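You operate a simulated robot arm through the tools that you are given. There is no shell and no other tool. Be economical: measure what you need, move in short steps, check, and stop when the job is done.

The job below is to be done with a simulated robot arm. You get a single attempt, and the scene is never put back.

TASK
Put two of the white caps from the packing table top on the drawer cabinet worktop. Open the right-hand cabinet door, take the white seal box with the largest size on its label from the marked spot on the opener table and put it on the upper shelf behind the right cabinet door and shut the door again. Take the white tag and put it on the rigging table top. Put the hose clip from the top of mould 58 on the packing table top. Open the left-hand bench drawer, take the seal carton from the inside of the left bench drawer and leave it on the rigging table top, then shut the drawer. Put the yellow tag on the back of the workbench away on the top of mould 58. Push the catch drawer shut. Put the clear jar with a white collar on the low shelf of the rigging table. The order is free. Set down upright: clear jar with a white collar.

Only the result counts: the job must be done as asked and must still hold three seconds after the hand-in. Knocking over, shifting, dropping, spilling or breaking anything else fails it. Lids that push on must go on centred and level and be pressed home; caps that screw on are set level and turned clockwise until they are tight.

THE ROBOT
A 7-joint arm with a three-finger gripper on a trunk, on a base that drives. Base frame: it is fixed to the floor where the robot stands at the start and does not move with it; the origin is under the middle of the robot, x ahead of it, y to its left, z up; the surface under the hand at the start is at about z = 0.86. Readings come in m, degrees, newtons and seconds.
Its first joint turns from -166.0 to 166.0 degrees. Places, roughly: catch drawer [-0.5, 5.9, 0.6]; clear jar with a white collar (8x8x22 cm) [-2.1, 4.6, 0.3]; drawer cabinet worktop [0.7, 0.7, 0.9]; hose clip (6x4x2 cm) [-2.2, 0.4, 0.7]; left-hand bench drawer [0.4, 5, 0.7]; low shelf of the rigging table [0.8, 1.7, 0.2]; packing table top [0.7, 0.1, 0.9]; rigging table top [0.7, 1.7, 0.7]; right-hand cabinet door [-2.2, 6, 0.4]; seal carton [0.5, 5, 0.75]; top of mould 58 [-2.2, 0.4, 0.7]; upper shelf behind the right cabinet door [-2.2, 6.2, 0.4]; white cap [0.75, 0.25, 0.75]; white seal box [-1.75, 6, 0.75]; white tag [-2, 0.5, 0.75]; yellow tag [0.75, 4.25, 1]. Payload 2.69 kg.
The TCP is the grasp point between the finger pads, 0.029 m short of the fingertips. In the tool frame z runs along the fingers and y along their closing line. The gripper opens to 0.12 m. The gripper's body begins 0.078 m behind the TCP.
Orientation is told as [roll, pitch, yaw] about the base's x, y, z axes, in that order, counted from this pose: with the fingers straight down and closing along the base's y, the tool's x points along the base's -x, its y along +y and its z along -z.

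THE INTERFACE
- The arm moves only by the tool arm_command. Its argument "moves" is a list of rows, each an object of numbers (a shift or turn left out is 0, a gripper value left out holds the last): "ax", "ay", "az": the turn, a rotation vector about the base's x, y, z in degrees; "tx", "ty", "tz": the shift along the base's x, y, z in m; "claw": the finger opening in m, from 0 to 0.12. In form: [{"ax": .., "ay": .., "az": .., "tx": .., "ty": .., "tz": .., "claw": ..}, ...]. A call has 1 to 10 rows; each row is the pose to reach, as a shift and turn from the pose commanded when the call began. A row lasts 0.2 s, in which the tool goes at most 0.05 m and 8.6 degrees; a call with a longer step from one row to the next is refused whole, and so is a gripper value outside its range. A pose out of reach is approached as far as the arm can. The call stops where the force on the tool passes 40 N (or 10 N more than at its start, if that is more) or the arm is blocked; 0.2 s more then pass. Each finger halts on what it meets, pressing with about 25 N; the grip force reading is that of the motor and also rises with nothing between the fingers. The clock runs only during rows and for 0.2 s after the last one: add rows that repeat a pose to give the fingers time. It gives the time, the measured TCP pose, the force on the tool (base axes), the opening and the grip force at its end, in the units of the frame above (readings bear some noise), with the torque about the TCP (base axes, N m) and any sound that the robot's microphone picked up, and new pictures: "show" is both (left out), scene, wrist or none.
- Cameras (640 x 400 px; columns grow to the right, rows downward): "scene" is now at [0.3256, 0.2007, 1.3306]; the picture's right is [0.10, -1.00, 0.00], its down [-0.65, -0.06, -0.76] and it looks along [0.75, 0.07, -0.65] (base axes); focal length 221 px, centre (320, 200). "wrist" rides on the gripper at [0.063, 0, -0.104] in the tool frame; the picture's right is [0.00, 1.00, 0.00], its down [-0.83, 0.00, -0.56] and it looks along [-0.56, 0.00, 0.83] (tool axes); focal length 275 px, centre (320, 200). There is no depth. A picture from a camera that has moved, and an enlarged one, comes with that camera's place and axes in the base frame and with its lens.
- raise_lower(by): slides the trunk up (or, below 0, down) by that many m; the arm and the scene camera ride with it, the base frame stays. It gives what a move gives, with no picture.
- roll_base(legs): drives the robot by 1 to 6 legs, each [ahead, left, turn to the left] in m, m and degrees, along the robot's own axes; the way and the turn of a leg run together, so that a leg with both is an arc; at most 1.5 m and 180 degrees a leg. The arm and the cameras ride along, it lands a little off, and it stops where it bumps. It gives what a move gives, and a new picture of the scene camera.
- aim_head(pan, tilt): turns the head with the scene camera to pan (to the left, within 143 degrees either way) and tilt (down, from -29 to 69), counted from straight ahead of the robot. It gives what a move gives, and a new picture of the scene camera.
- close_up(camera, box): a new picture of the part [left, top, right, bottom] of that camera's present view, enlarged. No time passes.
- hand_in(): hands the job in; it is judged then, once.

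Go step by step. Nothing tells you exact positions but the pictures and the camera data: compare them with the known pose of the tool, close in by small moves and look again before you grip or let go. The budget is 535 turns and 360 pictures, counting those below and the enlarged ones. Unless the task says otherwise, let go and move clear before handing in, and close with one line.

The tools are called after "Emit:" as a command line: name --argument value ..., lists and objects as JSON in quotes. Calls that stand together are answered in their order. arm_command: Moves the arm, as the interface text tells. Its arguments: {"type":"object","properties":{"moves":{"type":"array","items":{"type":"object","properties":{"ax":{"type":"number"},"ay":{"type":"number"},"az":{"type":"number"},"tx":{"type":"number"},"ty":{"type":"number"},"tz":{"type":"number"},"claw":{"type":"number"}}}},"show":{"type":"string","enum":["both","scene","wrist","none"]}},"required":["moves"]} The other tools are called the same way: raise_lower (by) slides the trunk up or down; roll_base (legs) drives the base; aim_head (pan, tilt) turns the head that bears the scene camera; close_up (camera, box) takes an enlarged picture of a part of a camera's view; hand_in () hands the job in.

At the start:

```text
time_s: 0.0
position: [0.55, 0.2021, 1.1385]
ee_rot: [0.1, 0.1, 0.0]
wrist_force: [-0.1, 0.4, -0.1]
ft_torque: [0.01, -0.01, 0.01]
finger_gap: 0.12
finger_force: 0.0
trunk travel left (down, up): [-0.325, 0.261]
robot x, y, heading: [-0.0025, 0.0016, -0.2]
head pan, tilt: [5.5, 40.8]
```

scene: 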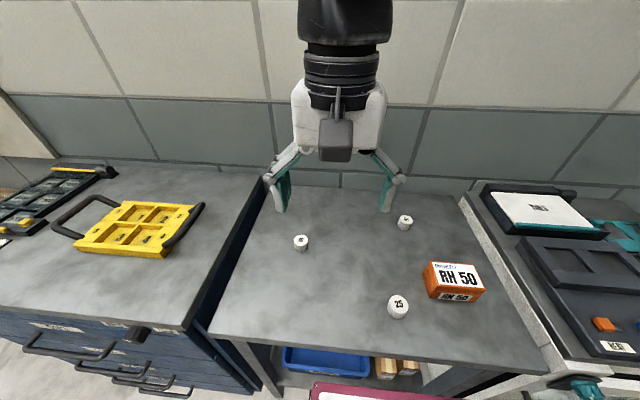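
wrist: 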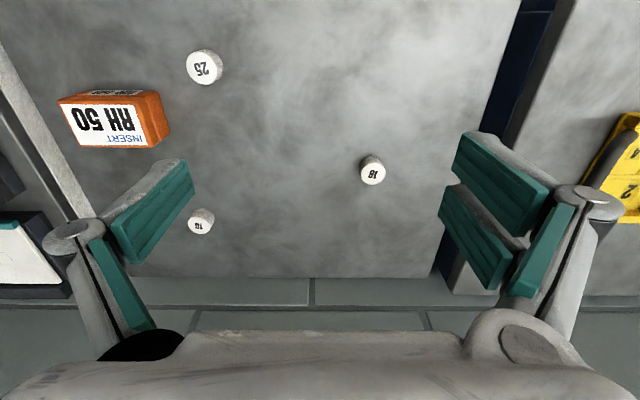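

The packing table is ahead with three white caps (18, 16 and 25), and the drawer cabinet is to its left. I'll move above cap 18, at about (0.675, 0.28).

Emit:
arm_command --moves '[{"tx": 0.025, "ty": 0.016, "tz": -0.028}, {"tx": 0.05, "ty": 0.031, "tz": -0.056}, {"tx": 0.075, "ty": 0.047, "tz": -0.084}, {"tx": 0.1, "ty": 0.062, "tz": -0.112}, {"tx": 0.125, "ty": 0.078, "tz": -0.14, "claw": 0.08}, {"tx": 0.125, "ty": 0.078, "tz": -0.16, "claw": 0.08}]'

Emit:
close_up --camera "scene" --box '[0, 130, 320, 400]'

```text
time_s: 1.4
position: [0.6764, 0.2768, 0.9807]
ee_rot: [0.0, -0.1, 0.0]
wrist_force: [-0.1, 0.8, -0.4]
ft_torque: [0.04, -0.02, 0.01]
finger_gap: 0.0798
finger_force: 0.1
trunk travel left (down, up): [-0.325, 0.261]
robot x, y, heading: [-0.002, 0.0012, -0.2]
head pan, tilt: [5.5, 40.8]
camera scene: at [0.3254, 0.2006, 1.3307], right [0.1, -1.0, 0.0], down [-0.65, -0.06, -0.76], along [0.75, 0.07, -0.65], focal length 221 px, centre (320, 200)
camera wrist: at [0.6125, 0.2767, 1.0851], right [-0.01, 1.0, 0.0], down [0.83, 0.0, 0.56], along [0.56, 0.0, -0.83], focal length 275 px, centre (320, 200)
```

scene: 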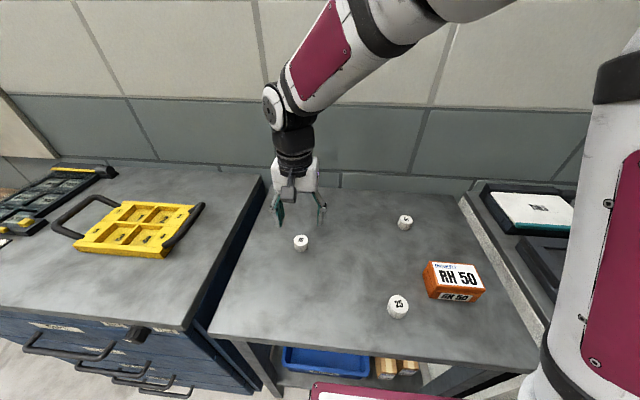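
wrist: 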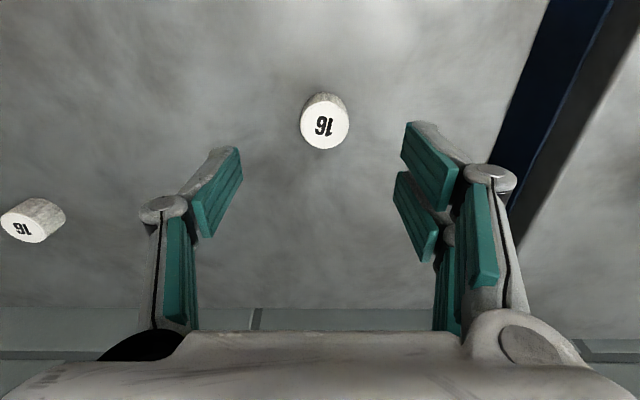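

```text
1.48 times, centred on (160, 265) of scene
camera zoom: at [0.3254, 0.2006, 1.3307], right [0.1, -1.0, 0.0], down [-0.65, -0.06, -0.76], along [0.75, 0.07, -0.65], focal length 327 px, centre (557, 104)
```

zoom: 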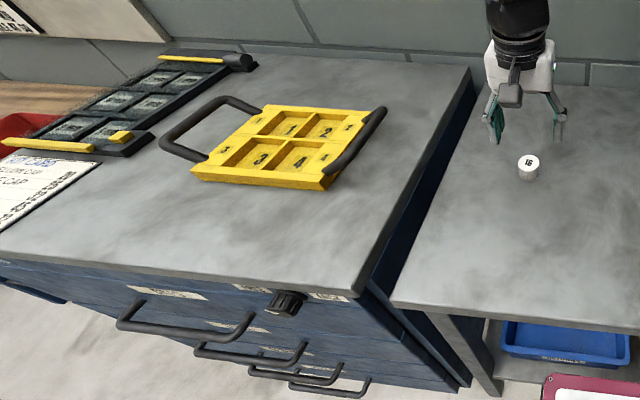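

Cap 16 lies almost under the gripper. I'll go down to about 0.895 and close on it.

Emit:
arm_command --moves '[{"tx": 0.001, "ty": 0.003, "tz": -0.03, "claw": 0.08}, {"tx": 0.001, "ty": 0.003, "tz": -0.06, "claw": 0.06}, {"tx": 0.002, "ty": 0.003, "tz": -0.084, "claw": 0.06}, {"tx": 0.002, "ty": 0.003, "tz": -0.084, "claw": 0.06}]'

```text
time_s: 2.4
position: [0.6786, 0.2821, 0.8987]
ee_rot: [-0.1, 0.0, 0.1]
wrist_force: [-0.1, 0.0, -0.4]
ft_torque: [0.0, 0.0, 0.0]
finger_gap: 0.0602
finger_force: 0.0
trunk travel left (down, up): [-0.325, 0.261]
robot x, y, heading: [-0.0007, 0.0027, -0.1]
head pan, tilt: [5.5, 40.8]
camera scene: at [0.3255, 0.2007, 1.3306], right [0.1, -1.0, 0.0], down [-0.65, -0.06, -0.76], along [0.75, 0.07, -0.65], focal length 221 px, centre (320, 200)
camera wrist: at [0.6154, 0.2815, 1.0031], right [0.0, 1.0, 0.0], down [0.83, 0.0, 0.56], along [0.56, 0.0, -0.83], focal length 275 px, centre (320, 200)
```

scene: 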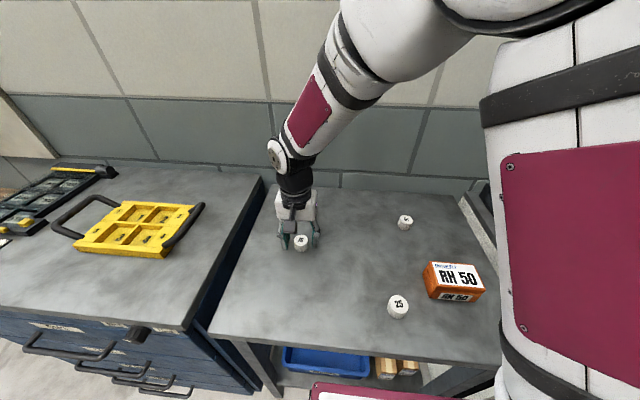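
wrist: 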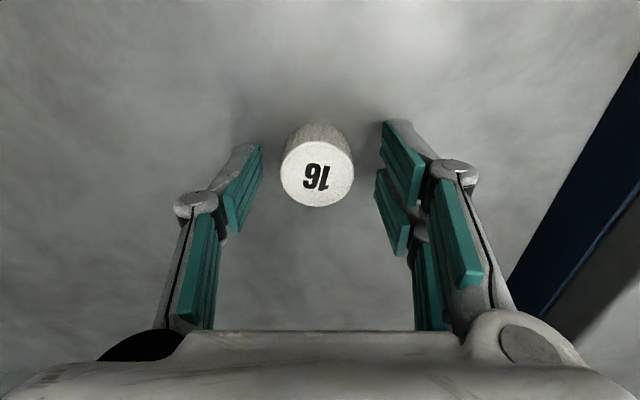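

Emit:
arm_command --moves '[{"tz": -0.005, "claw": 0.06}, {"tz": -0.005, "claw": 0.03}, {"tz": -0.005, "claw": 0.02}, {"tz": -0.005, "claw": 0.02}, {"tz": 0.03, "claw": 0.02}, {"tz": 0.07, "claw": 0.02}]' --show "wrist"

```text
time_s: 3.8
position: [0.678, 0.2791, 0.9648]
ee_rot: [0.0, 0.0, 0.1]
wrist_force: [0.1, 0.1, -0.9]
ft_torque: [-0.01, 0.0, 0.0]
finger_gap: 0.034
finger_force: 24.6
trunk travel left (down, up): [-0.325, 0.261]
robot x, y, heading: [0.0019, -0.0013, 0.1]
head pan, tilt: [5.5, 40.8]
camera wrist: at [0.6149, 0.2791, 1.0695], right [0.0, 1.0, 0.0], down [0.83, 0.0, 0.56], along [0.56, 0.0, -0.83], focal length 275 px, centre (320, 200)
```

wrist: 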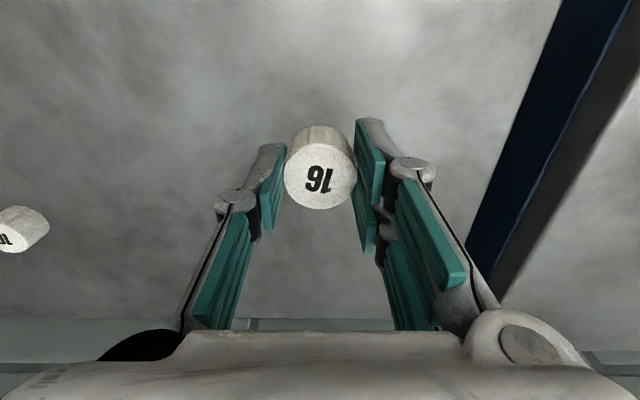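

Gripped at 34 mm. Next I carry it over the cabinet worktop's free front area, at about (0.56, 0.58).

Emit:
arm_command --moves '[{"tz": 0.04}, {"tz": 0.085}, {"tx": -0.017, "ty": 0.043, "tz": 0.085}, {"tx": -0.034, "ty": 0.086, "tz": 0.085}, {"tx": -0.051, "ty": 0.129, "tz": 0.085}, {"tx": -0.068, "ty": 0.172, "tz": 0.085}, {"tx": -0.085, "ty": 0.215, "tz": 0.085}, {"tx": -0.102, "ty": 0.258, "tz": 0.085}, {"tx": -0.118, "ty": 0.3, "tz": 0.085}, {"tx": -0.118, "ty": 0.3, "tz": 0.045}]'

```text
time_s: 6.0
position: [0.5575, 0.5831, 1.0128]
ee_rot: [0.0, 0.1, 0.1]
wrist_force: [0.1, -0.4, -0.4]
ft_torque: [0.0, 0.01, 0.0]
finger_gap: 0.0337
finger_force: 24.7
trunk travel left (down, up): [-0.325, 0.261]
robot x, y, heading: [-0.0004, -0.0005, -0.1]
head pan, tilt: [5.5, 40.8]
camera scene: at [0.3255, 0.2006, 1.3306], right [0.1, -1.0, 0.0], down [-0.65, -0.06, -0.76], along [0.75, 0.07, -0.65], focal length 221 px, centre (320, 200)
camera wrist: at [0.4934, 0.5825, 1.1172], right [0.0, 1.0, 0.0], down [0.83, 0.0, 0.56], along [0.56, 0.0, -0.83], focal length 275 px, centre (320, 200)
```

scene: 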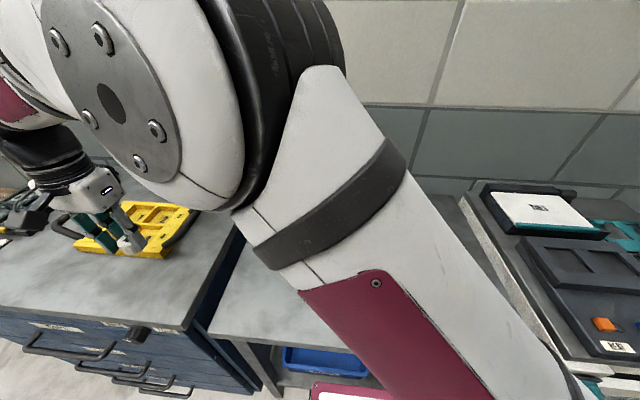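
wrist: 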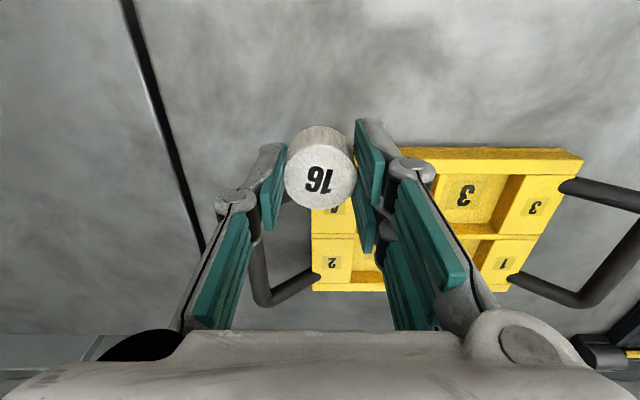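

Emit:
arm_command --moves '[{"tx": -0.03, "ty": 0.015, "tz": -0.02}, {"tx": -0.03, "ty": 0.015, "tz": -0.06}, {"tx": -0.03, "ty": 0.015, "tz": -0.1}]'

```text
time_s: 6.8
position: [0.5297, 0.598, 0.9288]
ee_rot: [0.5, -0.1, -0.1]
wrist_force: [-3.9, -7.5, 14.9]
ft_torque: [-0.55, 0.16, -0.05]
finger_gap: 0.0338
finger_force: 24.7
trunk travel left (down, up): [-0.325, 0.261]
robot x, y, heading: [0.0021, -0.0014, -0.1]
head pan, tilt: [5.5, 40.8]
stopped in row 3: the force on the tool passed its limit at 60 N (the readings are from after the stop); the commanded pose is now the measured one
camera scene: at [0.325, 0.2, 1.3309], right [0.1, -1.0, 0.0], down [-0.65, -0.06, -0.76], along [0.75, 0.07, -0.65], focal length 221 px, centre (320, 200)
camera wrist: at [0.4653, 0.5965, 1.0329], right [0.0, 1.0, 0.01], down [0.83, 0.0, 0.56], along [0.56, 0.01, -0.83], focal length 275 px, centre (320, 200)
```

scene: 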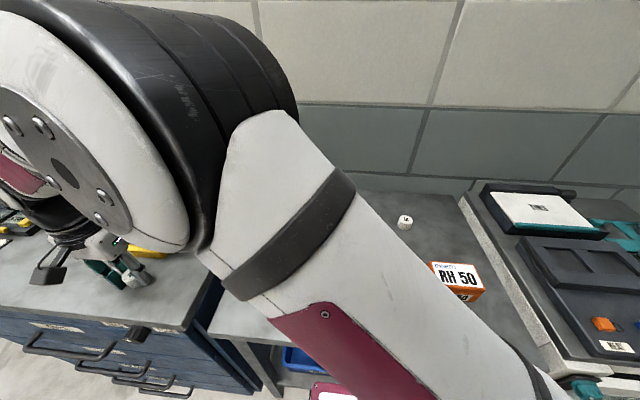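
wrist: 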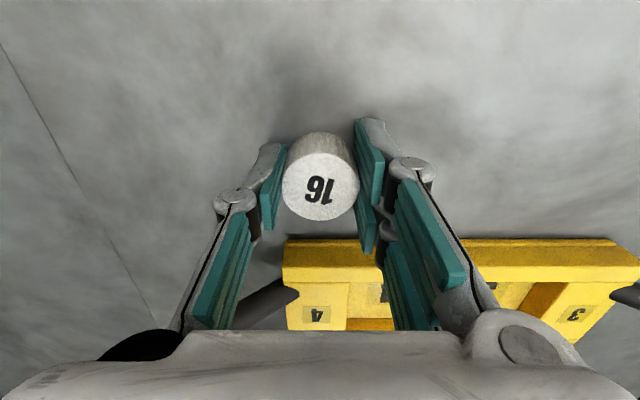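

The cap touched the worktop at TCP z ≈ 0.929, so that surface is about 0.895. I'll release it and lift straight up.

Emit:
arm_command --moves '[{"tz": 0.001}, {"tz": 0.001, "claw": 0.05}, {"tz": 0.001, "claw": 0.06}, {"tz": 0.04, "claw": 0.06}, {"tz": 0.08, "claw": 0.06}, {"tz": 0.12, "claw": 0.06}]' --show "wrist"

```text
time_s: 8.2
position: [0.5321, 0.5995, 1.0461]
ee_rot: [0.5, -0.2, -0.1]
wrist_force: [0.0, -0.6, -0.5]
ft_torque: [0.0, 0.01, 0.01]
finger_gap: 0.06
finger_force: 0.1
trunk travel left (down, up): [-0.325, 0.261]
robot x, y, heading: [-0.0012, 0.0019, -0.1]
head pan, tilt: [5.5, 40.8]
camera wrist: at [0.4683, 0.5978, 1.1501], right [0.0, 1.0, 0.01], down [0.83, 0.0, 0.56], along [0.56, 0.01, -0.83], focal length 275 px, centre (320, 200)
```

wrist: 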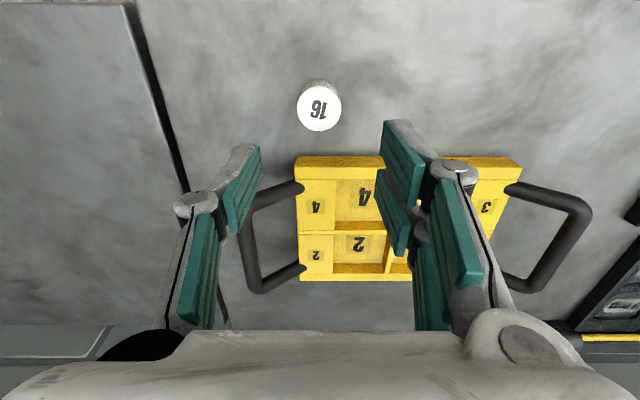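

Emit:
arm_command --moves '[{"tx": 0.017, "ty": -0.042}, {"tx": 0.034, "ty": -0.084}, {"tx": 0.051, "ty": -0.126}, {"tx": 0.068, "ty": -0.168}, {"tx": 0.085, "ty": -0.21}, {"tx": 0.102, "ty": -0.252}, {"tx": 0.119, "ty": -0.294}, {"tx": 0.136, "ty": -0.336}, {"tx": 0.153, "ty": -0.378}, {"tx": 0.17, "ty": -0.42}]' --show "none"

Emit:
arm_command --moves '[{"tx": 0.017, "ty": -0.042}, {"tx": 0.034, "ty": -0.084}, {"tx": 0.051, "ty": -0.126}, {"tx": 0.068, "ty": -0.168}, {"tx": 0.068, "ty": -0.172, "tz": -0.045}, {"tx": 0.068, "ty": -0.172, "tz": -0.07}]' --show "wrist"

```text
time_s: 10.4
position: [0.6992, 0.1769, 1.0465]
ee_rot: [0.4, -0.3, 0.0]
wrist_force: [-0.7, -0.1, -0.1]
ft_torque: [-0.07, 0.02, 0.0]
finger_gap: 0.0598
finger_force: 0.0
trunk travel left (down, up): [-0.325, 0.261]
robot x, y, heading: [-0.0018, 0.0012, 0.2]
head pan, tilt: [5.5, 40.8]
```

```text
time_s: 11.8
position: [0.7679, 0.0033, 0.977]
ee_rot: [0.4, -0.3, -0.1]
wrist_force: [-0.9, 0.0, 0.9]
ft_torque: [-0.01, -0.05, -0.03]
finger_gap: 0.0599
finger_force: 0.0
trunk travel left (down, up): [-0.325, 0.261]
robot x, y, heading: [-0.0012, -0.001, 0.3]
head pan, tilt: [5.5, 40.8]
camera wrist: at [0.7035, 0.0027, 1.0812], right [0.0, 1.0, 0.01], down [0.83, 0.0, 0.56], along [0.56, 0.01, -0.83], focal length 275 px, centre (320, 200)
```

wrist: 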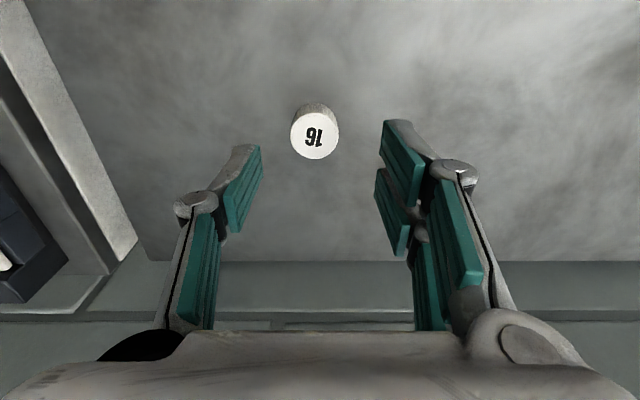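

Emit:
arm_command --moves '[{"tx": 0.01, "ty": -0.004, "tz": -0.03, "ax": -0.4, "ay": 0.2}, {"tx": 0.01, "ty": -0.004, "tz": -0.06, "ax": -0.4, "ay": 0.2}, {"tx": 0.01, "ty": -0.004, "tz": -0.0835, "ax": -0.4, "ay": 0.2}, {"tx": 0.01, "ty": -0.004, "tz": -0.0835, "ax": -0.4, "ay": 0.2}]' --show "wrist"

```text
time_s: 12.8
position: [0.7767, -0.0001, 0.8927]
ee_rot: [-0.1, -0.2, -0.1]
wrist_force: [0.0, -0.2, 0.4]
ft_torque: [0.01, 0.0, -0.04]
finger_gap: 0.06
finger_force: 0.1
trunk travel left (down, up): [-0.325, 0.261]
robot x, y, heading: [-0.0012, 0.0001, 0.2]
head pan, tilt: [5.5, 40.8]
camera wrist: at [0.7129, -0.0006, 0.9967], right [0.0, 1.0, 0.0], down [0.83, 0.0, 0.56], along [0.56, 0.0, -0.83], focal length 275 px, centre (320, 200)
```

wrist: 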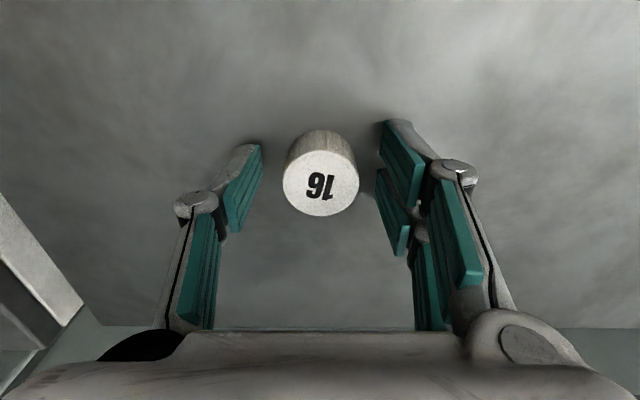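

Emit:
arm_command --moves '[{"claw": 0.03}, {"claw": 0.02}, {"claw": 0.02}, {"tz": 0.04}, {"tz": 0.08}, {"tz": 0.12}, {"tz": 0.16}, {"tx": -0.02, "ty": 0.042, "tz": 0.16}, {"tx": -0.04, "ty": 0.084, "tz": 0.16}, {"tx": -0.06, "ty": 0.126, "tz": 0.16}]' --show "none"

Emit:
arm_command --moves '[{"tx": -0.02, "ty": 0.042}, {"tx": -0.04, "ty": 0.084}, {"tx": -0.06, "ty": 0.126}, {"tx": -0.08, "ty": 0.168}, {"tx": -0.1, "ty": 0.21}, {"tx": -0.12, "ty": 0.252}, {"tx": -0.14, "ty": 0.294}, {"tx": -0.16, "ty": 0.336}, {"tx": -0.18, "ty": 0.378}, {"tx": -0.187, "ty": 0.384, "tz": -0.04}]' --show "wrist"

```text
time_s: 15.0
position: [0.7208, 0.1296, 1.051]
ee_rot: [0.0, 0.0, -0.2]
wrist_force: [0.3, -0.2, -1.0]
ft_torque: [0.06, 0.03, -0.02]
finger_gap: 0.0339
finger_force: 24.9
trunk travel left (down, up): [-0.325, 0.261]
robot x, y, heading: [-0.0011, -0.0006, 0.2]
head pan, tilt: [5.5, 40.8]
```

```text
time_s: 17.2
position: [0.5316, 0.51, 1.0145]
ee_rot: [0.0, -0.1, -0.2]
wrist_force: [0.1, -0.7, 0.1]
ft_torque: [0.01, -0.05, -0.03]
finger_gap: 0.0338
finger_force: 24.8
trunk travel left (down, up): [-0.325, 0.261]
robot x, y, heading: [0.002, 0.0012, -0.0]
head pan, tilt: [5.5, 40.8]
camera wrist: at [0.4688, 0.5098, 1.1198], right [0.0, 1.0, 0.0], down [0.83, 0.0, 0.56], along [0.56, 0.0, -0.83], focal length 275 px, centre (320, 200)
```

wrist: 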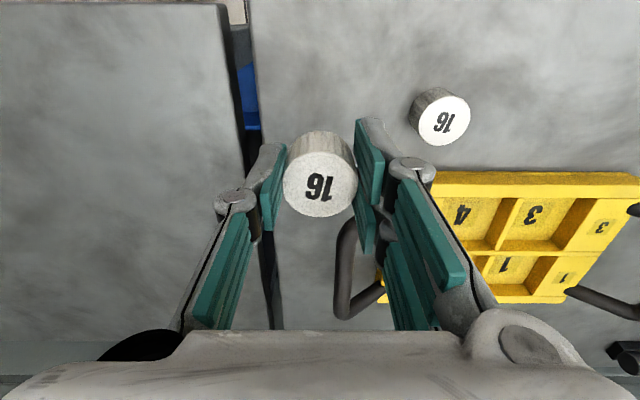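

Emit:
arm_command --moves '[{"tz": -0.04}, {"tz": -0.075}, {"tz": -0.081}, {"tz": -0.085}, {"tz": -0.085}]' --show "wrist"

```text
time_s: 18.4
position: [0.5317, 0.512, 0.9281]
ee_rot: [0.2, 0.0, 0.0]
wrist_force: [0.0, 0.1, 19.9]
ft_torque: [-0.03, -0.05, 0.01]
finger_gap: 0.0338
finger_force: 24.9
trunk travel left (down, up): [-0.325, 0.261]
robot x, y, heading: [0.0002, -0.0024, -0.0]
head pan, tilt: [5.5, 40.8]
camera wrist: at [0.467, 0.5103, 1.0331], right [0.0, 1.0, 0.0], down [0.83, 0.0, 0.56], along [0.56, 0.0, -0.83], focal length 275 px, centre (320, 200)
```

wrist: 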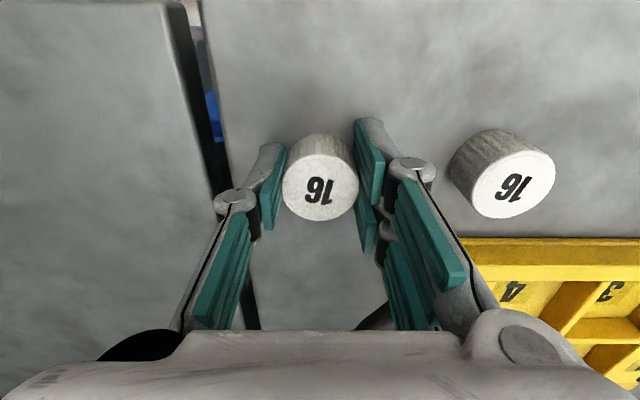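

Emit:
arm_command --moves '[{"tz": 0.001}, {"tz": 0.001, "claw": 0.05}, {"tz": 0.001, "claw": 0.06}, {"tz": 0.04, "claw": 0.06}, {"tz": 0.08, "claw": 0.06}, {"tz": 0.12, "claw": 0.06}, {"tz": 0.16, "claw": 0.06}, {"tz": 0.2, "claw": 0.06}]' --show "wrist"

```text
time_s: 20.2
position: [0.5299, 0.5113, 1.1296]
ee_rot: [-0.1, -0.1, 0.0]
wrist_force: [0.3, 0.1, -0.3]
ft_torque: [-0.02, -0.01, 0.0]
finger_gap: 0.0599
finger_force: 0.1
trunk travel left (down, up): [-0.325, 0.261]
robot x, y, heading: [-0.0011, -0.0008, 0.2]
head pan, tilt: [5.5, 40.8]
camera wrist: at [0.4671, 0.5108, 1.2342], right [0.0, 1.0, 0.0], down [0.83, 0.0, 0.56], along [0.56, 0.0, -0.83], focal length 275 px, centre (320, 200)
```

wrist: 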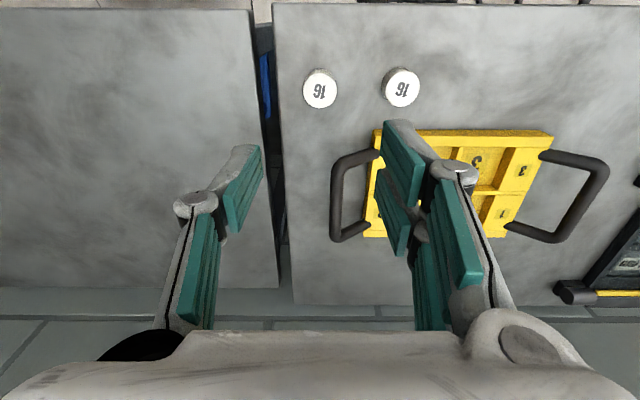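

Both caps now stand on the worktop. Next I look around for the route, first toward the mould behind me and then to the left.

Emit:
arm_command --moves '[{"tx": 0.01, "ty": -0.045, "tz": 0.01}, {"tx": 0.01, "ty": -0.09, "tz": 0.02}, {"tx": 0.01, "ty": -0.135, "tz": 0.03}, {"tx": 0.01, "ty": -0.18, "tz": 0.04}, {"tx": 0.01, "ty": -0.225, "tz": 0.05}, {"tx": 0.01, "ty": -0.27, "tz": 0.06}, {"tx": 0.01, "ty": -0.315, "tz": 0.07}, {"tx": 0.0, "ty": -0.36, "tz": 0.07}, {"tx": -0.02, "ty": -0.4, "tz": 0.07}, {"tx": -0.02, "ty": -0.44, "tz": 0.07}]' --show "none"

Emit:
aim_head --pan 140 --tilt 15

Emit:
aim_head --pan 60 --tilt 15

```text
time_s: 22.4
position: [0.5111, 0.0732, 1.1965]
ee_rot: [-0.1, 0.0, 0.1]
wrist_force: [0.1, -0.5, 0.1]
ft_torque: [-0.01, 0.02, -0.06]
finger_gap: 0.0599
finger_force: 0.1
trunk travel left (down, up): [-0.325, 0.261]
robot x, y, heading: [-0.002, 0.0006, -0.1]
head pan, tilt: [5.5, 40.8]
```

```text
time_s: 24.6
position: [0.5108, 0.0738, 1.1963]
ee_rot: [-0.1, -0.1, -0.1]
wrist_force: [0.7, 1.3, 1.5]
ft_torque: [-0.03, -0.01, 0.02]
finger_gap: 0.0601
finger_force: 0.0
trunk travel left (down, up): [-0.325, 0.261]
robot x, y, heading: [0.0009, -0.0036, -0.2]
head pan, tilt: [140.0, 15.0]
camera scene: at [0.17, 0.2527, 1.3713], right [0.64, 0.77, 0.0], down [0.2, -0.17, -0.97], along [-0.74, 0.62, -0.26], focal length 221 px, centre (320, 200)
```

scene: 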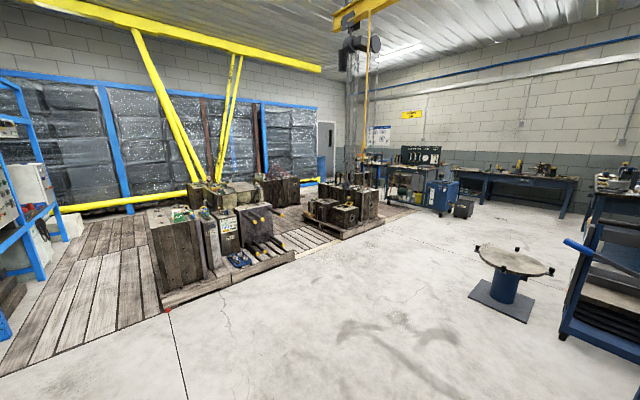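

```text
time_s: 26.1
position: [0.5115, 0.073, 1.197]
ee_rot: [0.0, 0.0, -0.2]
wrist_force: [-0.5, -1.2, -1.3]
ft_torque: [-0.02, -0.01, 0.01]
finger_gap: 0.0599
finger_force: 0.0
trunk travel left (down, up): [-0.325, 0.261]
robot x, y, heading: [-0.0007, -0.0018, -0.0]
head pan, tilt: [60.0, 15.0]
camera scene: at [0.2881, 0.2736, 1.3713], right [0.87, -0.5, 0.0], down [-0.13, -0.22, -0.97], along [0.48, 0.84, -0.26], focal length 221 px, centre (320, 200)
```

scene: 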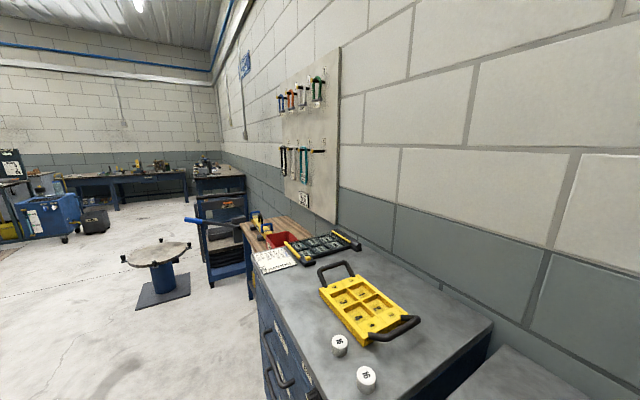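

Emit:
aim_head --pan 143 --tilt 15

Emit:
close_up --camera "scene" --box '[120, 140, 320, 300]'

Emit:
close_up --camera "scene" --box '[350, 120, 640, 300]'

```text
time_s: 27.7
position: [0.5126, 0.0743, 1.1954]
ee_rot: [0.0, -0.1, -0.1]
wrist_force: [-0.8, 0.3, 0.6]
ft_torque: [0.0, -0.02, 0.01]
finger_gap: 0.0601
finger_force: 0.0
trunk travel left (down, up): [-0.325, 0.261]
robot x, y, heading: [0.0017, -0.0022, -0.1]
head pan, tilt: [143.0, 15.0]
camera scene: at [0.1669, 0.2489, 1.3713], right [0.6, 0.8, 0.0], down [0.21, -0.16, -0.97], along [-0.77, 0.58, -0.26], focal length 221 px, centre (320, 200)
```

scene: 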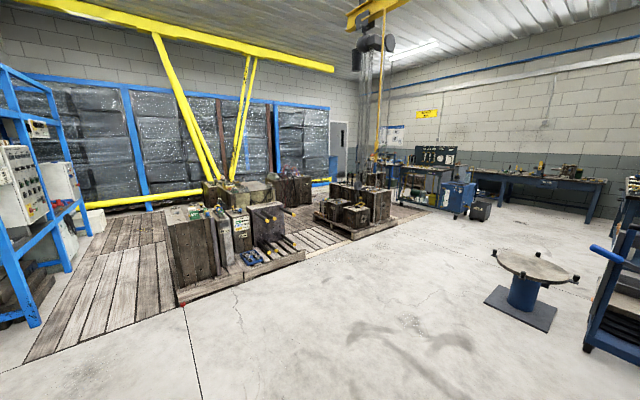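

```text
2.50 times, centred on (220, 220) of scene
camera zoom: at [0.1669, 0.2489, 1.3713], right [0.6, 0.8, 0.0], down [0.21, -0.16, -0.97], along [-0.77, 0.58, -0.26], focal length 552 px, centre (570, 150)
```

zoom: 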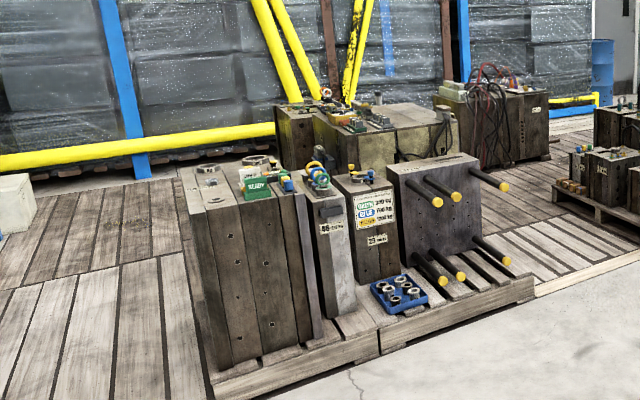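

```text
2.21 times, centred on (495, 210) of scene
camera zoom: at [0.1669, 0.2489, 1.3713], right [0.6, 0.8, 0.0], down [0.21, -0.16, -0.97], along [-0.77, 0.58, -0.26], focal length 488 px, centre (-66, 178)
```

zoom: 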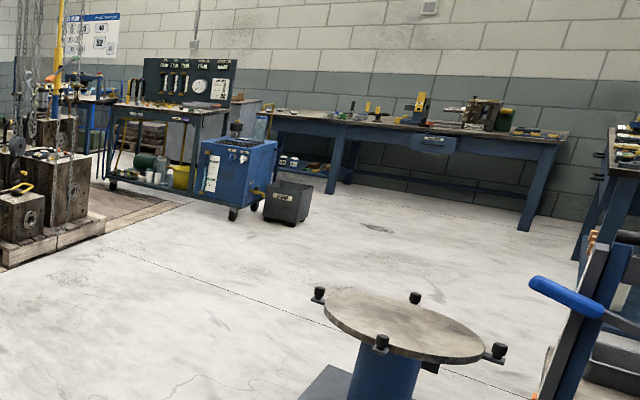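

The moulds stand behind me on a pallet whose front edge is at x ≈ -1.75. I'll back off, turn around and drive up to it.

Emit:
roll_base --legs '[[-0.5, 0, 0], [0, 0, 180], [0.7, -0.45, 0]]'

Emit:
aim_head --pan 0 --tilt 40

```text
time_s: 41.8
position: [-1.6599, 0.3823, 1.1966]
ee_rot: [0.0, 0.1, 179.6]
wrist_force: [-0.7, 0.9, -0.1]
ft_torque: [0.01, 0.0, -0.01]
finger_gap: 0.06
finger_force: 0.0
trunk travel left (down, up): [-0.325, 0.261]
robot x, y, heading: [-1.1486, 0.4507, 179.5]
head pan, tilt: [143.0, 15.0]
camera scene: at [-1.3228, 0.2091, 1.3714], right [-0.61, -0.79, 0.0], down [-0.21, 0.16, -0.97], along [0.77, -0.59, -0.26], focal length 221 px, centre (320, 200)
```

scene: 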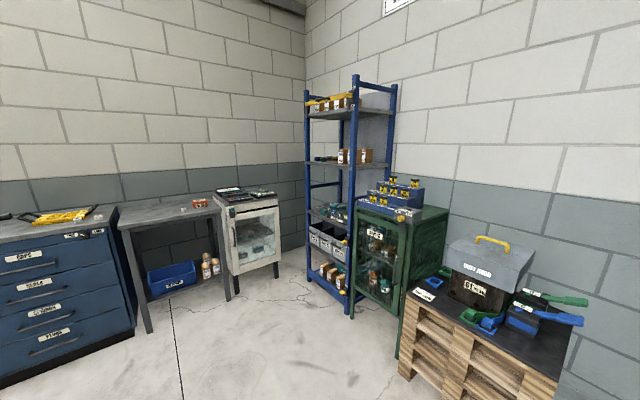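

```text
time_s: 44.0
position: [-1.66, 0.383, 1.1961]
ee_rot: [0.1, 0.0, 179.6]
wrist_force: [-0.1, 0.7, 0.0]
ft_torque: [-0.03, -0.02, 0.01]
finger_gap: 0.0601
finger_force: 0.1
trunk travel left (down, up): [-0.325, 0.261]
robot x, y, heading: [-1.1467, 0.4514, 179.3]
head pan, tilt: [0.0, 40.0]
camera scene: at [-1.4821, 0.2663, 1.3318], right [0.01, 1.0, 0.0], down [0.64, 0.0, -0.77], along [-0.77, 0.0, -0.64], focal length 221 px, centre (320, 200)
```

scene: 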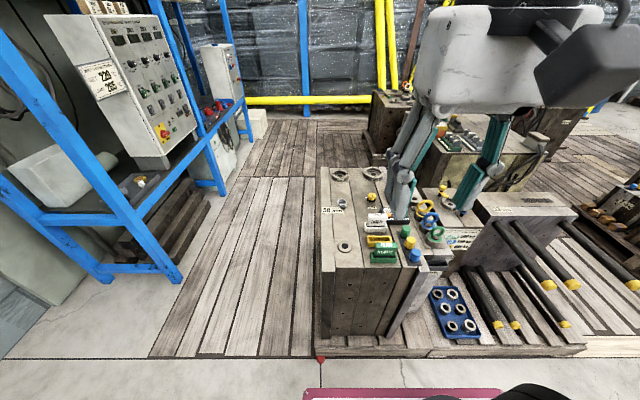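

Emit:
close_up --camera "scene" --box '[300, 140, 480, 290]'

Emit:
close_up --camera "wrist" --box '[0, 0, 640, 400]'

```text
2.67 times, centred on (390, 215) of scene
camera zoom: at [-1.4821, 0.2663, 1.3318], right [0.01, 1.0, 0.0], down [0.64, 0.0, -0.77], along [-0.77, 0.0, -0.64], focal length 589 px, centre (133, 160)
```

zoom: 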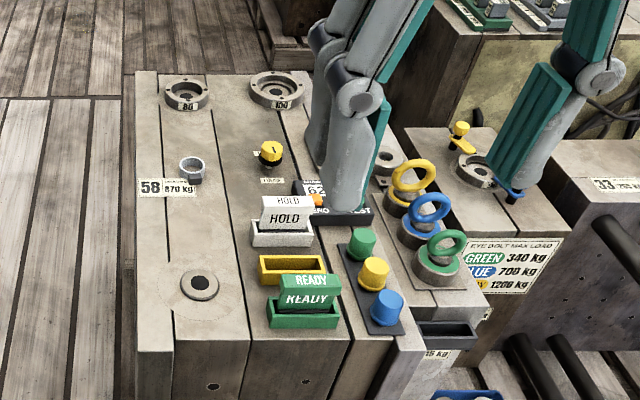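

```text
1.00 times, centred on (320, 200) of wrist (not enlarged: the box is as wide or as high as the picture)
camera zoom: at [-1.597, 0.3818, 1.301], right [0.0, -1.0, 0.0], down [-0.83, 0.0, 0.56], along [-0.56, 0.0, -0.83], focal length 275 px, centre (320, 200)
```

zoom: 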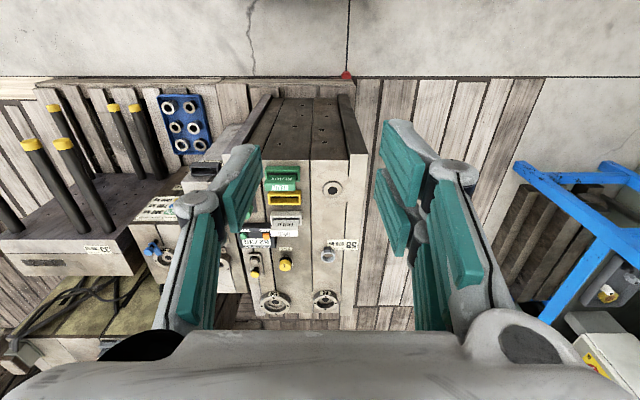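

Mould 58 is the large block. It carries a grey hose clip at about (-2.20, 0.36), a white HOLD tag in a rack, and an empty yellow slot. I'll come 0.2 m closer and lower the trunk.

Emit:
roll_base --legs '[[0.2, 0, 0.5]]'

Emit:
raise_lower --by -0.15

Emit:
close_up --camera "wrist" --box '[0, 0, 640, 400]'

```text
time_s: 45.6
position: [-1.8567, 0.3736, 1.1967]
ee_rot: [0.1, 0.0, -179.5]
wrist_force: [-0.8, 0.3, 0.5]
ft_torque: [0.02, -0.01, -0.01]
finger_gap: 0.06
finger_force: 0.0
trunk travel left (down, up): [-0.325, 0.261]
robot x, y, heading: [-1.3441, 0.451, -179.6]
head pan, tilt: [0.0, 40.0]
camera scene: at [-1.6775, 0.2607, 1.3318], right [-0.01, 1.0, 0.0], down [0.64, 0.01, -0.77], along [-0.77, -0.01, -0.64], focal length 221 px, centre (320, 200)
```

scene: 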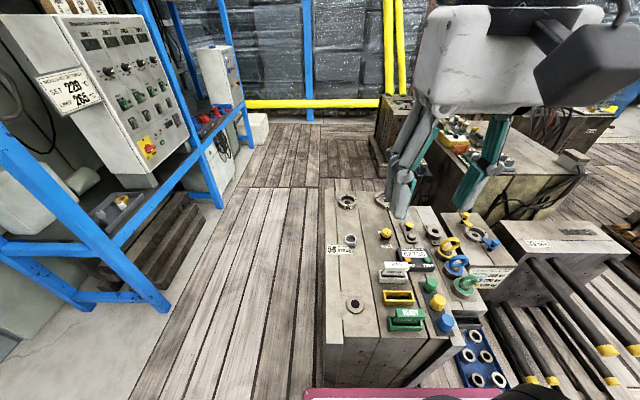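

```text
time_s: 47.4
position: [-1.8563, 0.373, 1.0464]
ee_rot: [0.0, -0.1, -179.6]
wrist_force: [-0.1, 0.7, -1.0]
ft_torque: [0.01, -0.01, 0.01]
finger_gap: 0.0602
finger_force: 0.0
trunk travel left (down, up): [-0.175, 0.411]
robot x, y, heading: [-1.3477, 0.4503, -179.3]
head pan, tilt: [0.0, 40.0]
```

```text
1.00 times, centred on (320, 200) of wrist (not enlarged: the box is as wide or as high as the picture)
camera zoom: at [-1.7941, 0.3743, 1.151], right [0.01, -1.0, 0.0], down [-0.83, -0.01, 0.56], along [-0.56, -0.01, -0.83], focal length 275 px, centre (320, 200)
```

zoom: 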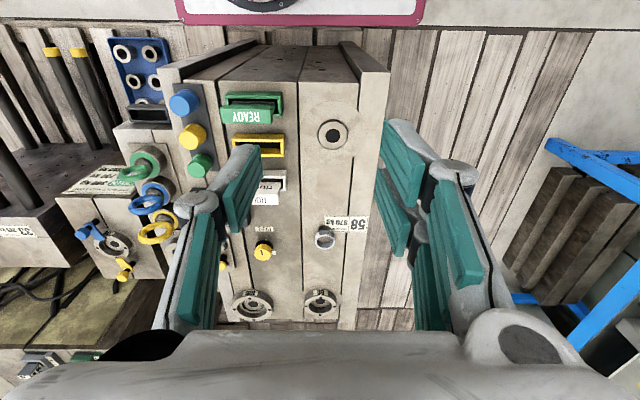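

Emit:
arm_command --moves '[{"tx": -0.042, "ty": -0.002, "tz": -0.015}, {"tx": -0.084, "ty": -0.004, "tz": -0.03}, {"tx": -0.126, "ty": -0.006, "tz": -0.045}, {"tx": -0.168, "ty": -0.008, "tz": -0.06}, {"tx": -0.21, "ty": -0.01, "tz": -0.075}, {"tx": -0.252, "ty": -0.012, "tz": -0.09}, {"tx": -0.294, "ty": -0.013, "tz": -0.105}, {"tx": -0.334, "ty": -0.013, "tz": -0.12}, {"tx": -0.334, "ty": -0.013, "tz": -0.15, "claw": 0.1}]'

Emit:
close_up --camera "wrist" --box '[240, 60, 420, 210]'

```text
time_s: 49.4
position: [-2.1911, 0.3603, 0.8965]
ee_rot: [-0.1, -0.1, -179.4]
wrist_force: [0.3, 0.0, -0.1]
ft_torque: [-0.02, -0.01, -0.02]
finger_gap: 0.1
finger_force: 0.1
trunk travel left (down, up): [-0.175, 0.411]
robot x, y, heading: [-1.3413, 0.4493, -179.5]
head pan, tilt: [0.0, 40.0]
camera scene: at [-1.7234, 0.2603, 1.1821], right [-0.01, 1.0, 0.0], down [0.64, 0.01, -0.77], along [-0.77, -0.01, -0.64], focal length 221 px, centre (320, 200)
camera wrist: at [-2.1292, 0.3614, 1.0004], right [0.01, -1.0, 0.0], down [-0.83, -0.01, 0.56], along [-0.56, -0.01, -0.83], focal length 275 px, centre (320, 200)
```

scene: 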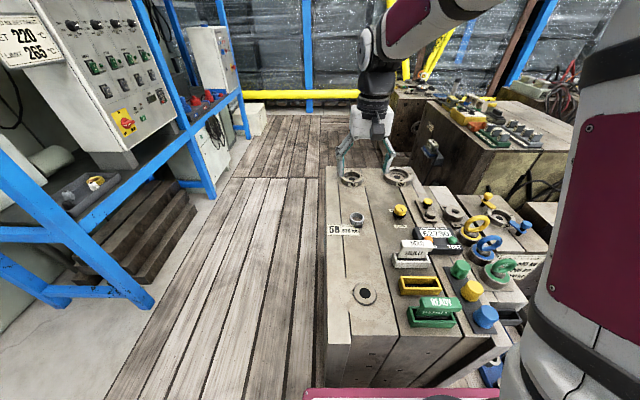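
wrist: 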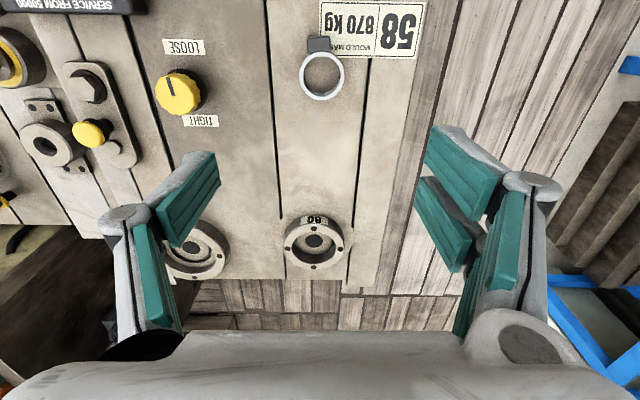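

```text
2.67 times, centred on (330, 135) of wrist
camera zoom: at [-2.1292, 0.3614, 1.0004], right [0.01, -1.0, 0.0], down [-0.83, -0.01, 0.56], along [-0.56, -0.01, -0.83], focal length 734 px, centre (293, 373)
```

zoom: 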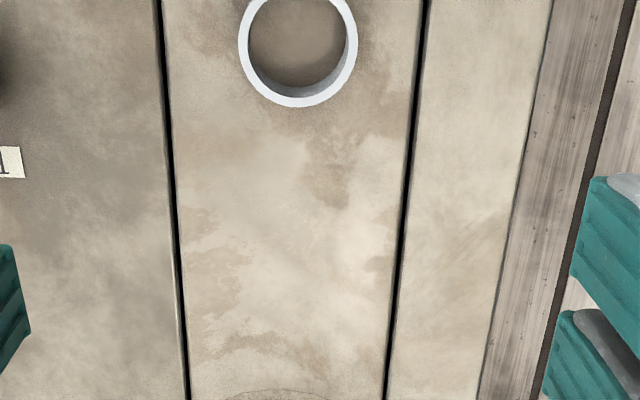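

Emit:
arm_command --moves '[{"tx": 0.013, "ty": -0.003, "tz": -0.04, "claw": 0.1}, {"tx": 0.013, "ty": -0.003, "tz": -0.08, "claw": 0.07}, {"tx": 0.013, "ty": -0.003, "tz": -0.12, "claw": 0.07}, {"tx": 0.013, "ty": -0.003, "tz": -0.145, "claw": 0.07}, {"tx": 0.013, "ty": -0.003, "tz": -0.145, "claw": 0.07}]'

```text
time_s: 50.6
position: [-2.1793, 0.3562, 0.7503]
ee_rot: [0.0, 0.0, -179.4]
wrist_force: [-0.8, 0.5, -0.4]
ft_torque: [0.02, -0.01, -0.05]
finger_gap: 0.0699
finger_force: 0.1
trunk travel left (down, up): [-0.175, 0.411]
robot x, y, heading: [-1.3449, 0.4551, -179.3]
head pan, tilt: [0.0, 40.0]
camera scene: at [-1.7235, 0.2603, 1.1821], right [-0.01, 1.0, 0.0], down [0.64, 0.01, -0.77], along [-0.77, -0.01, -0.64], focal length 221 px, centre (320, 200)
camera wrist: at [-2.1163, 0.3565, 0.8552], right [0.01, -1.0, 0.0], down [-0.83, -0.01, 0.56], along [-0.56, -0.01, -0.83], focal length 275 px, centre (320, 200)
```

scene: 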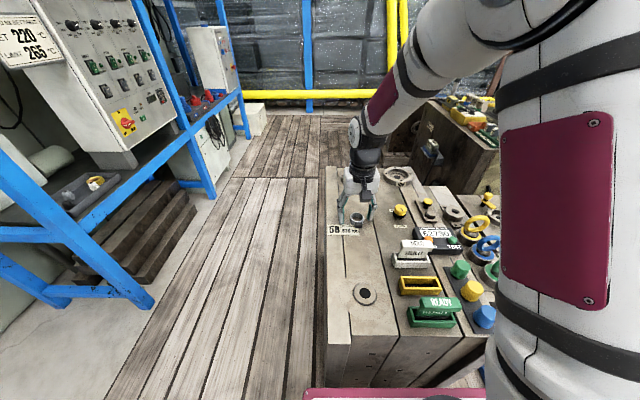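
wrist: 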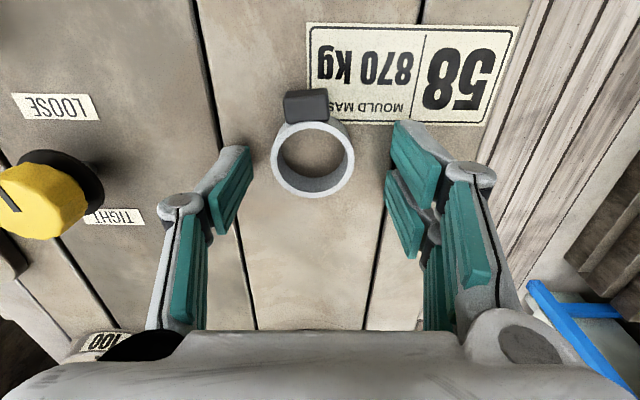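

Emit:
arm_command --moves '[{"ty": 0.002, "tz": -0.013, "claw": 0.07}, {"ty": 0.002, "tz": -0.013, "claw": 0.05}, {"ty": 0.002, "tz": -0.013, "claw": 0.03}, {"ty": 0.002, "tz": -0.013, "claw": 0.03}, {"ty": 0.002, "tz": -0.013, "claw": 0.03}]' --show "wrist"

```text
time_s: 51.0
position: [-2.1818, 0.3566, 0.7476]
ee_rot: [0.2, -1.0, -179.4]
wrist_force: [3.3, 1.7, 45.7]
ft_torque: [0.1, -0.75, -0.1]
finger_gap: 0.0384
finger_force: 35.3
trunk travel left (down, up): [-0.175, 0.411]
robot x, y, heading: [-1.3435, 0.4512, -179.2]
head pan, tilt: [0.0, 40.0]
stopped in row 2: the force on the tool passed its limit at 53 N (the readings are from after the stop); the commanded pose is now the measured one
camera wrist: at [-2.1171, 0.358, 0.8521], right [0.01, -1.0, 0.0], down [-0.82, -0.01, 0.57], along [-0.57, -0.01, -0.82], focal length 275 px, centre (320, 200)
```

wrist: 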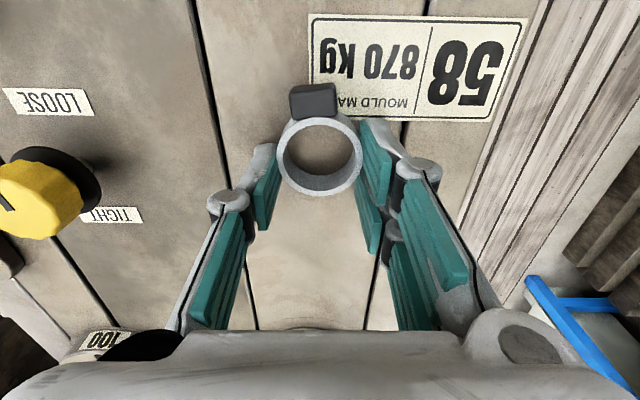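

It's gripped (38 mm), and the fingertips touched the mould top at about 0.718. I'll lift it.

Emit:
arm_command --moves '[{"tz": 0.003, "claw": 0.03}, {"tz": 0.003, "claw": 0.03}, {"tz": 0.03, "claw": 0.03}, {"tz": 0.07, "claw": 0.03}, {"tz": 0.11, "claw": 0.03, "ay": 1}]' --show "wrist"

```text
time_s: 52.2
position: [-2.1777, 0.357, 0.8497]
ee_rot: [0.1, -1.2, -179.4]
wrist_force: [-0.2, -0.2, -0.6]
ft_torque: [-0.02, -0.02, -0.02]
finger_gap: 0.0384
finger_force: 24.7
trunk travel left (down, up): [-0.175, 0.411]
robot x, y, heading: [-1.3486, 0.4533, -179.2]
head pan, tilt: [0.0, 40.0]
camera wrist: at [-2.1138, 0.3585, 0.9537], right [0.01, -1.0, 0.0], down [-0.82, -0.01, 0.57], along [-0.57, -0.01, -0.82], focal length 275 px, centre (320, 200)
```

wrist: 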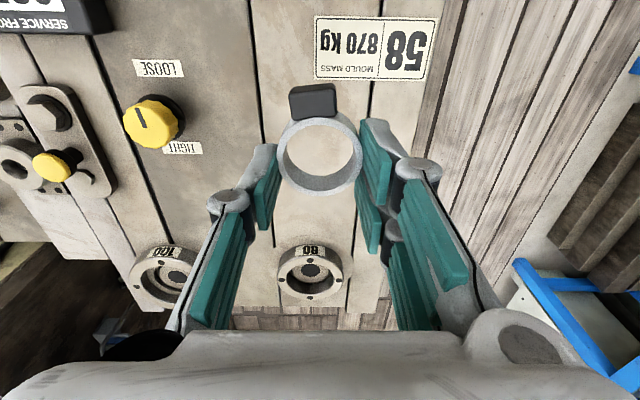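

Emit:
arm_command --moves '[{"tz": 0.045}, {"tz": 0.09}, {"tz": 0.135}, {"tz": 0.18}, {"tz": 0.2, "tx": 0.045}, {"tz": 0.2, "tx": 0.09}, {"tz": 0.2, "tx": 0.135}, {"tz": 0.2, "tx": 0.18}, {"tz": 0.2, "tx": 0.225}, {"tz": 0.2, "tx": 0.27}]' --show "none"

Emit:
raise_lower --by 0.15

Emit:
roll_base --legs '[[-0.5, 0, 0], [0, 0, -180], [0.6, -0.4, 0]]'

```text
time_s: 54.4
position: [-1.9078, 0.3566, 1.0528]
ee_rot: [0.0, -1.4, -179.5]
wrist_force: [-0.4, 0.2, 0.0]
ft_torque: [0.0, -0.03, -0.04]
finger_gap: 0.0382
finger_force: 24.8
trunk travel left (down, up): [-0.175, 0.411]
robot x, y, heading: [-1.3496, 0.4515, -179.5]
head pan, tilt: [0.0, 40.0]
```

```text
time_s: 56.2
position: [-1.9107, 0.3564, 1.2032]
ee_rot: [0.2, -1.4, -179.4]
wrist_force: [0.1, 1.0, 0.2]
ft_torque: [-0.01, 0.01, -0.02]
finger_gap: 0.0382
finger_force: 24.9
trunk travel left (down, up): [-0.325, 0.261]
robot x, y, heading: [-1.3467, 0.452, -179.2]
head pan, tilt: [0.0, 40.0]
```

```text
time_s: 70.3
position: [0.2786, 0.015, 1.2038]
ee_rot: [0.1, -1.4, -5.8]
wrist_force: [0.2, -0.2, -1.2]
ft_torque: [-0.01, 0.02, -0.01]
finger_gap: 0.0378
finger_force: 24.9
trunk travel left (down, up): [-0.325, 0.261]
robot x, y, heading: [-0.2917, -0.0192, -5.7]
head pan, tilt: [0.0, 40.0]
camera scene: at [0.0513, 0.1418, 1.3318], right [-0.1, -1.0, 0.0], down [-0.64, 0.06, -0.77], along [0.76, -0.08, -0.64], focal length 221 px, centre (320, 200)
```

scene: 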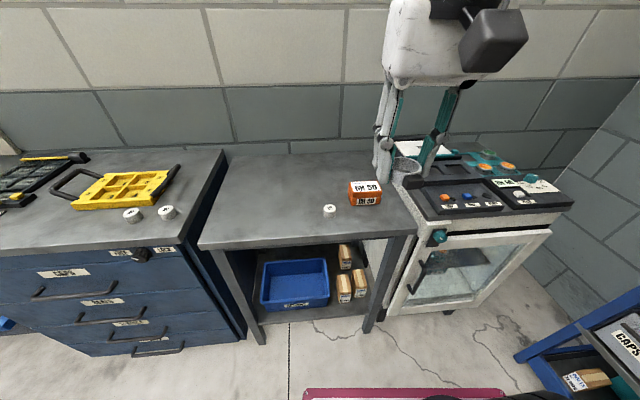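

Emit:
roll_base --legs '[[0, 0, 5.7], [0.26, 0.05, 0]]'

Emit:
arm_command --moves '[{"ay": 0.7}, {"ay": 1.4}]' --show "wrist"

```text
time_s: 72.7
position: [0.5333, 0.1213, 1.2026]
ee_rot: [0.1, -1.4, -0.1]
wrist_force: [0.0, 0.1, -0.6]
ft_torque: [0.01, 0.02, 0.01]
finger_gap: 0.038
finger_force: 24.9
trunk travel left (down, up): [-0.325, 0.261]
robot x, y, heading: [-0.0334, 0.0331, 0.1]
head pan, tilt: [0.0, 40.0]
camera scene: at [0.2954, 0.226, 1.3318], right [0.0, -1.0, 0.0], down [-0.64, 0.0, -0.77], along [0.77, 0.0, -0.64], focal length 221 px, centre (320, 200)
```

scene: 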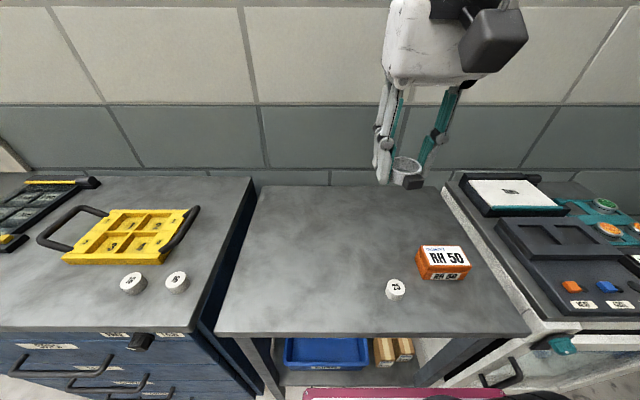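

```text
time_s: 73.3
position: [0.5335, 0.1221, 1.2027]
ee_rot: [0.1, 0.0, -0.1]
wrist_force: [0.6, 0.3, -0.5]
ft_torque: [-0.01, 0.0, -0.03]
finger_gap: 0.0376
finger_force: 25.0
trunk travel left (down, up): [-0.325, 0.261]
robot x, y, heading: [-0.0289, 0.0325, -0.0]
head pan, tilt: [0.0, 40.0]
camera wrist: at [0.47, 0.1213, 1.308], right [0.0, 1.0, 0.0], down [0.83, 0.0, 0.56], along [0.56, 0.0, -0.83], focal length 275 px, centre (320, 200)
```

wrist: 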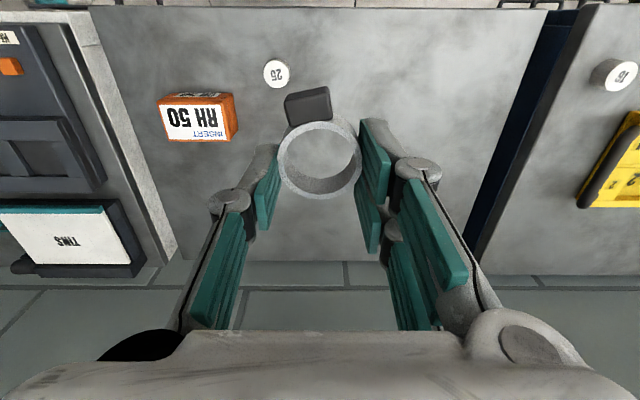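

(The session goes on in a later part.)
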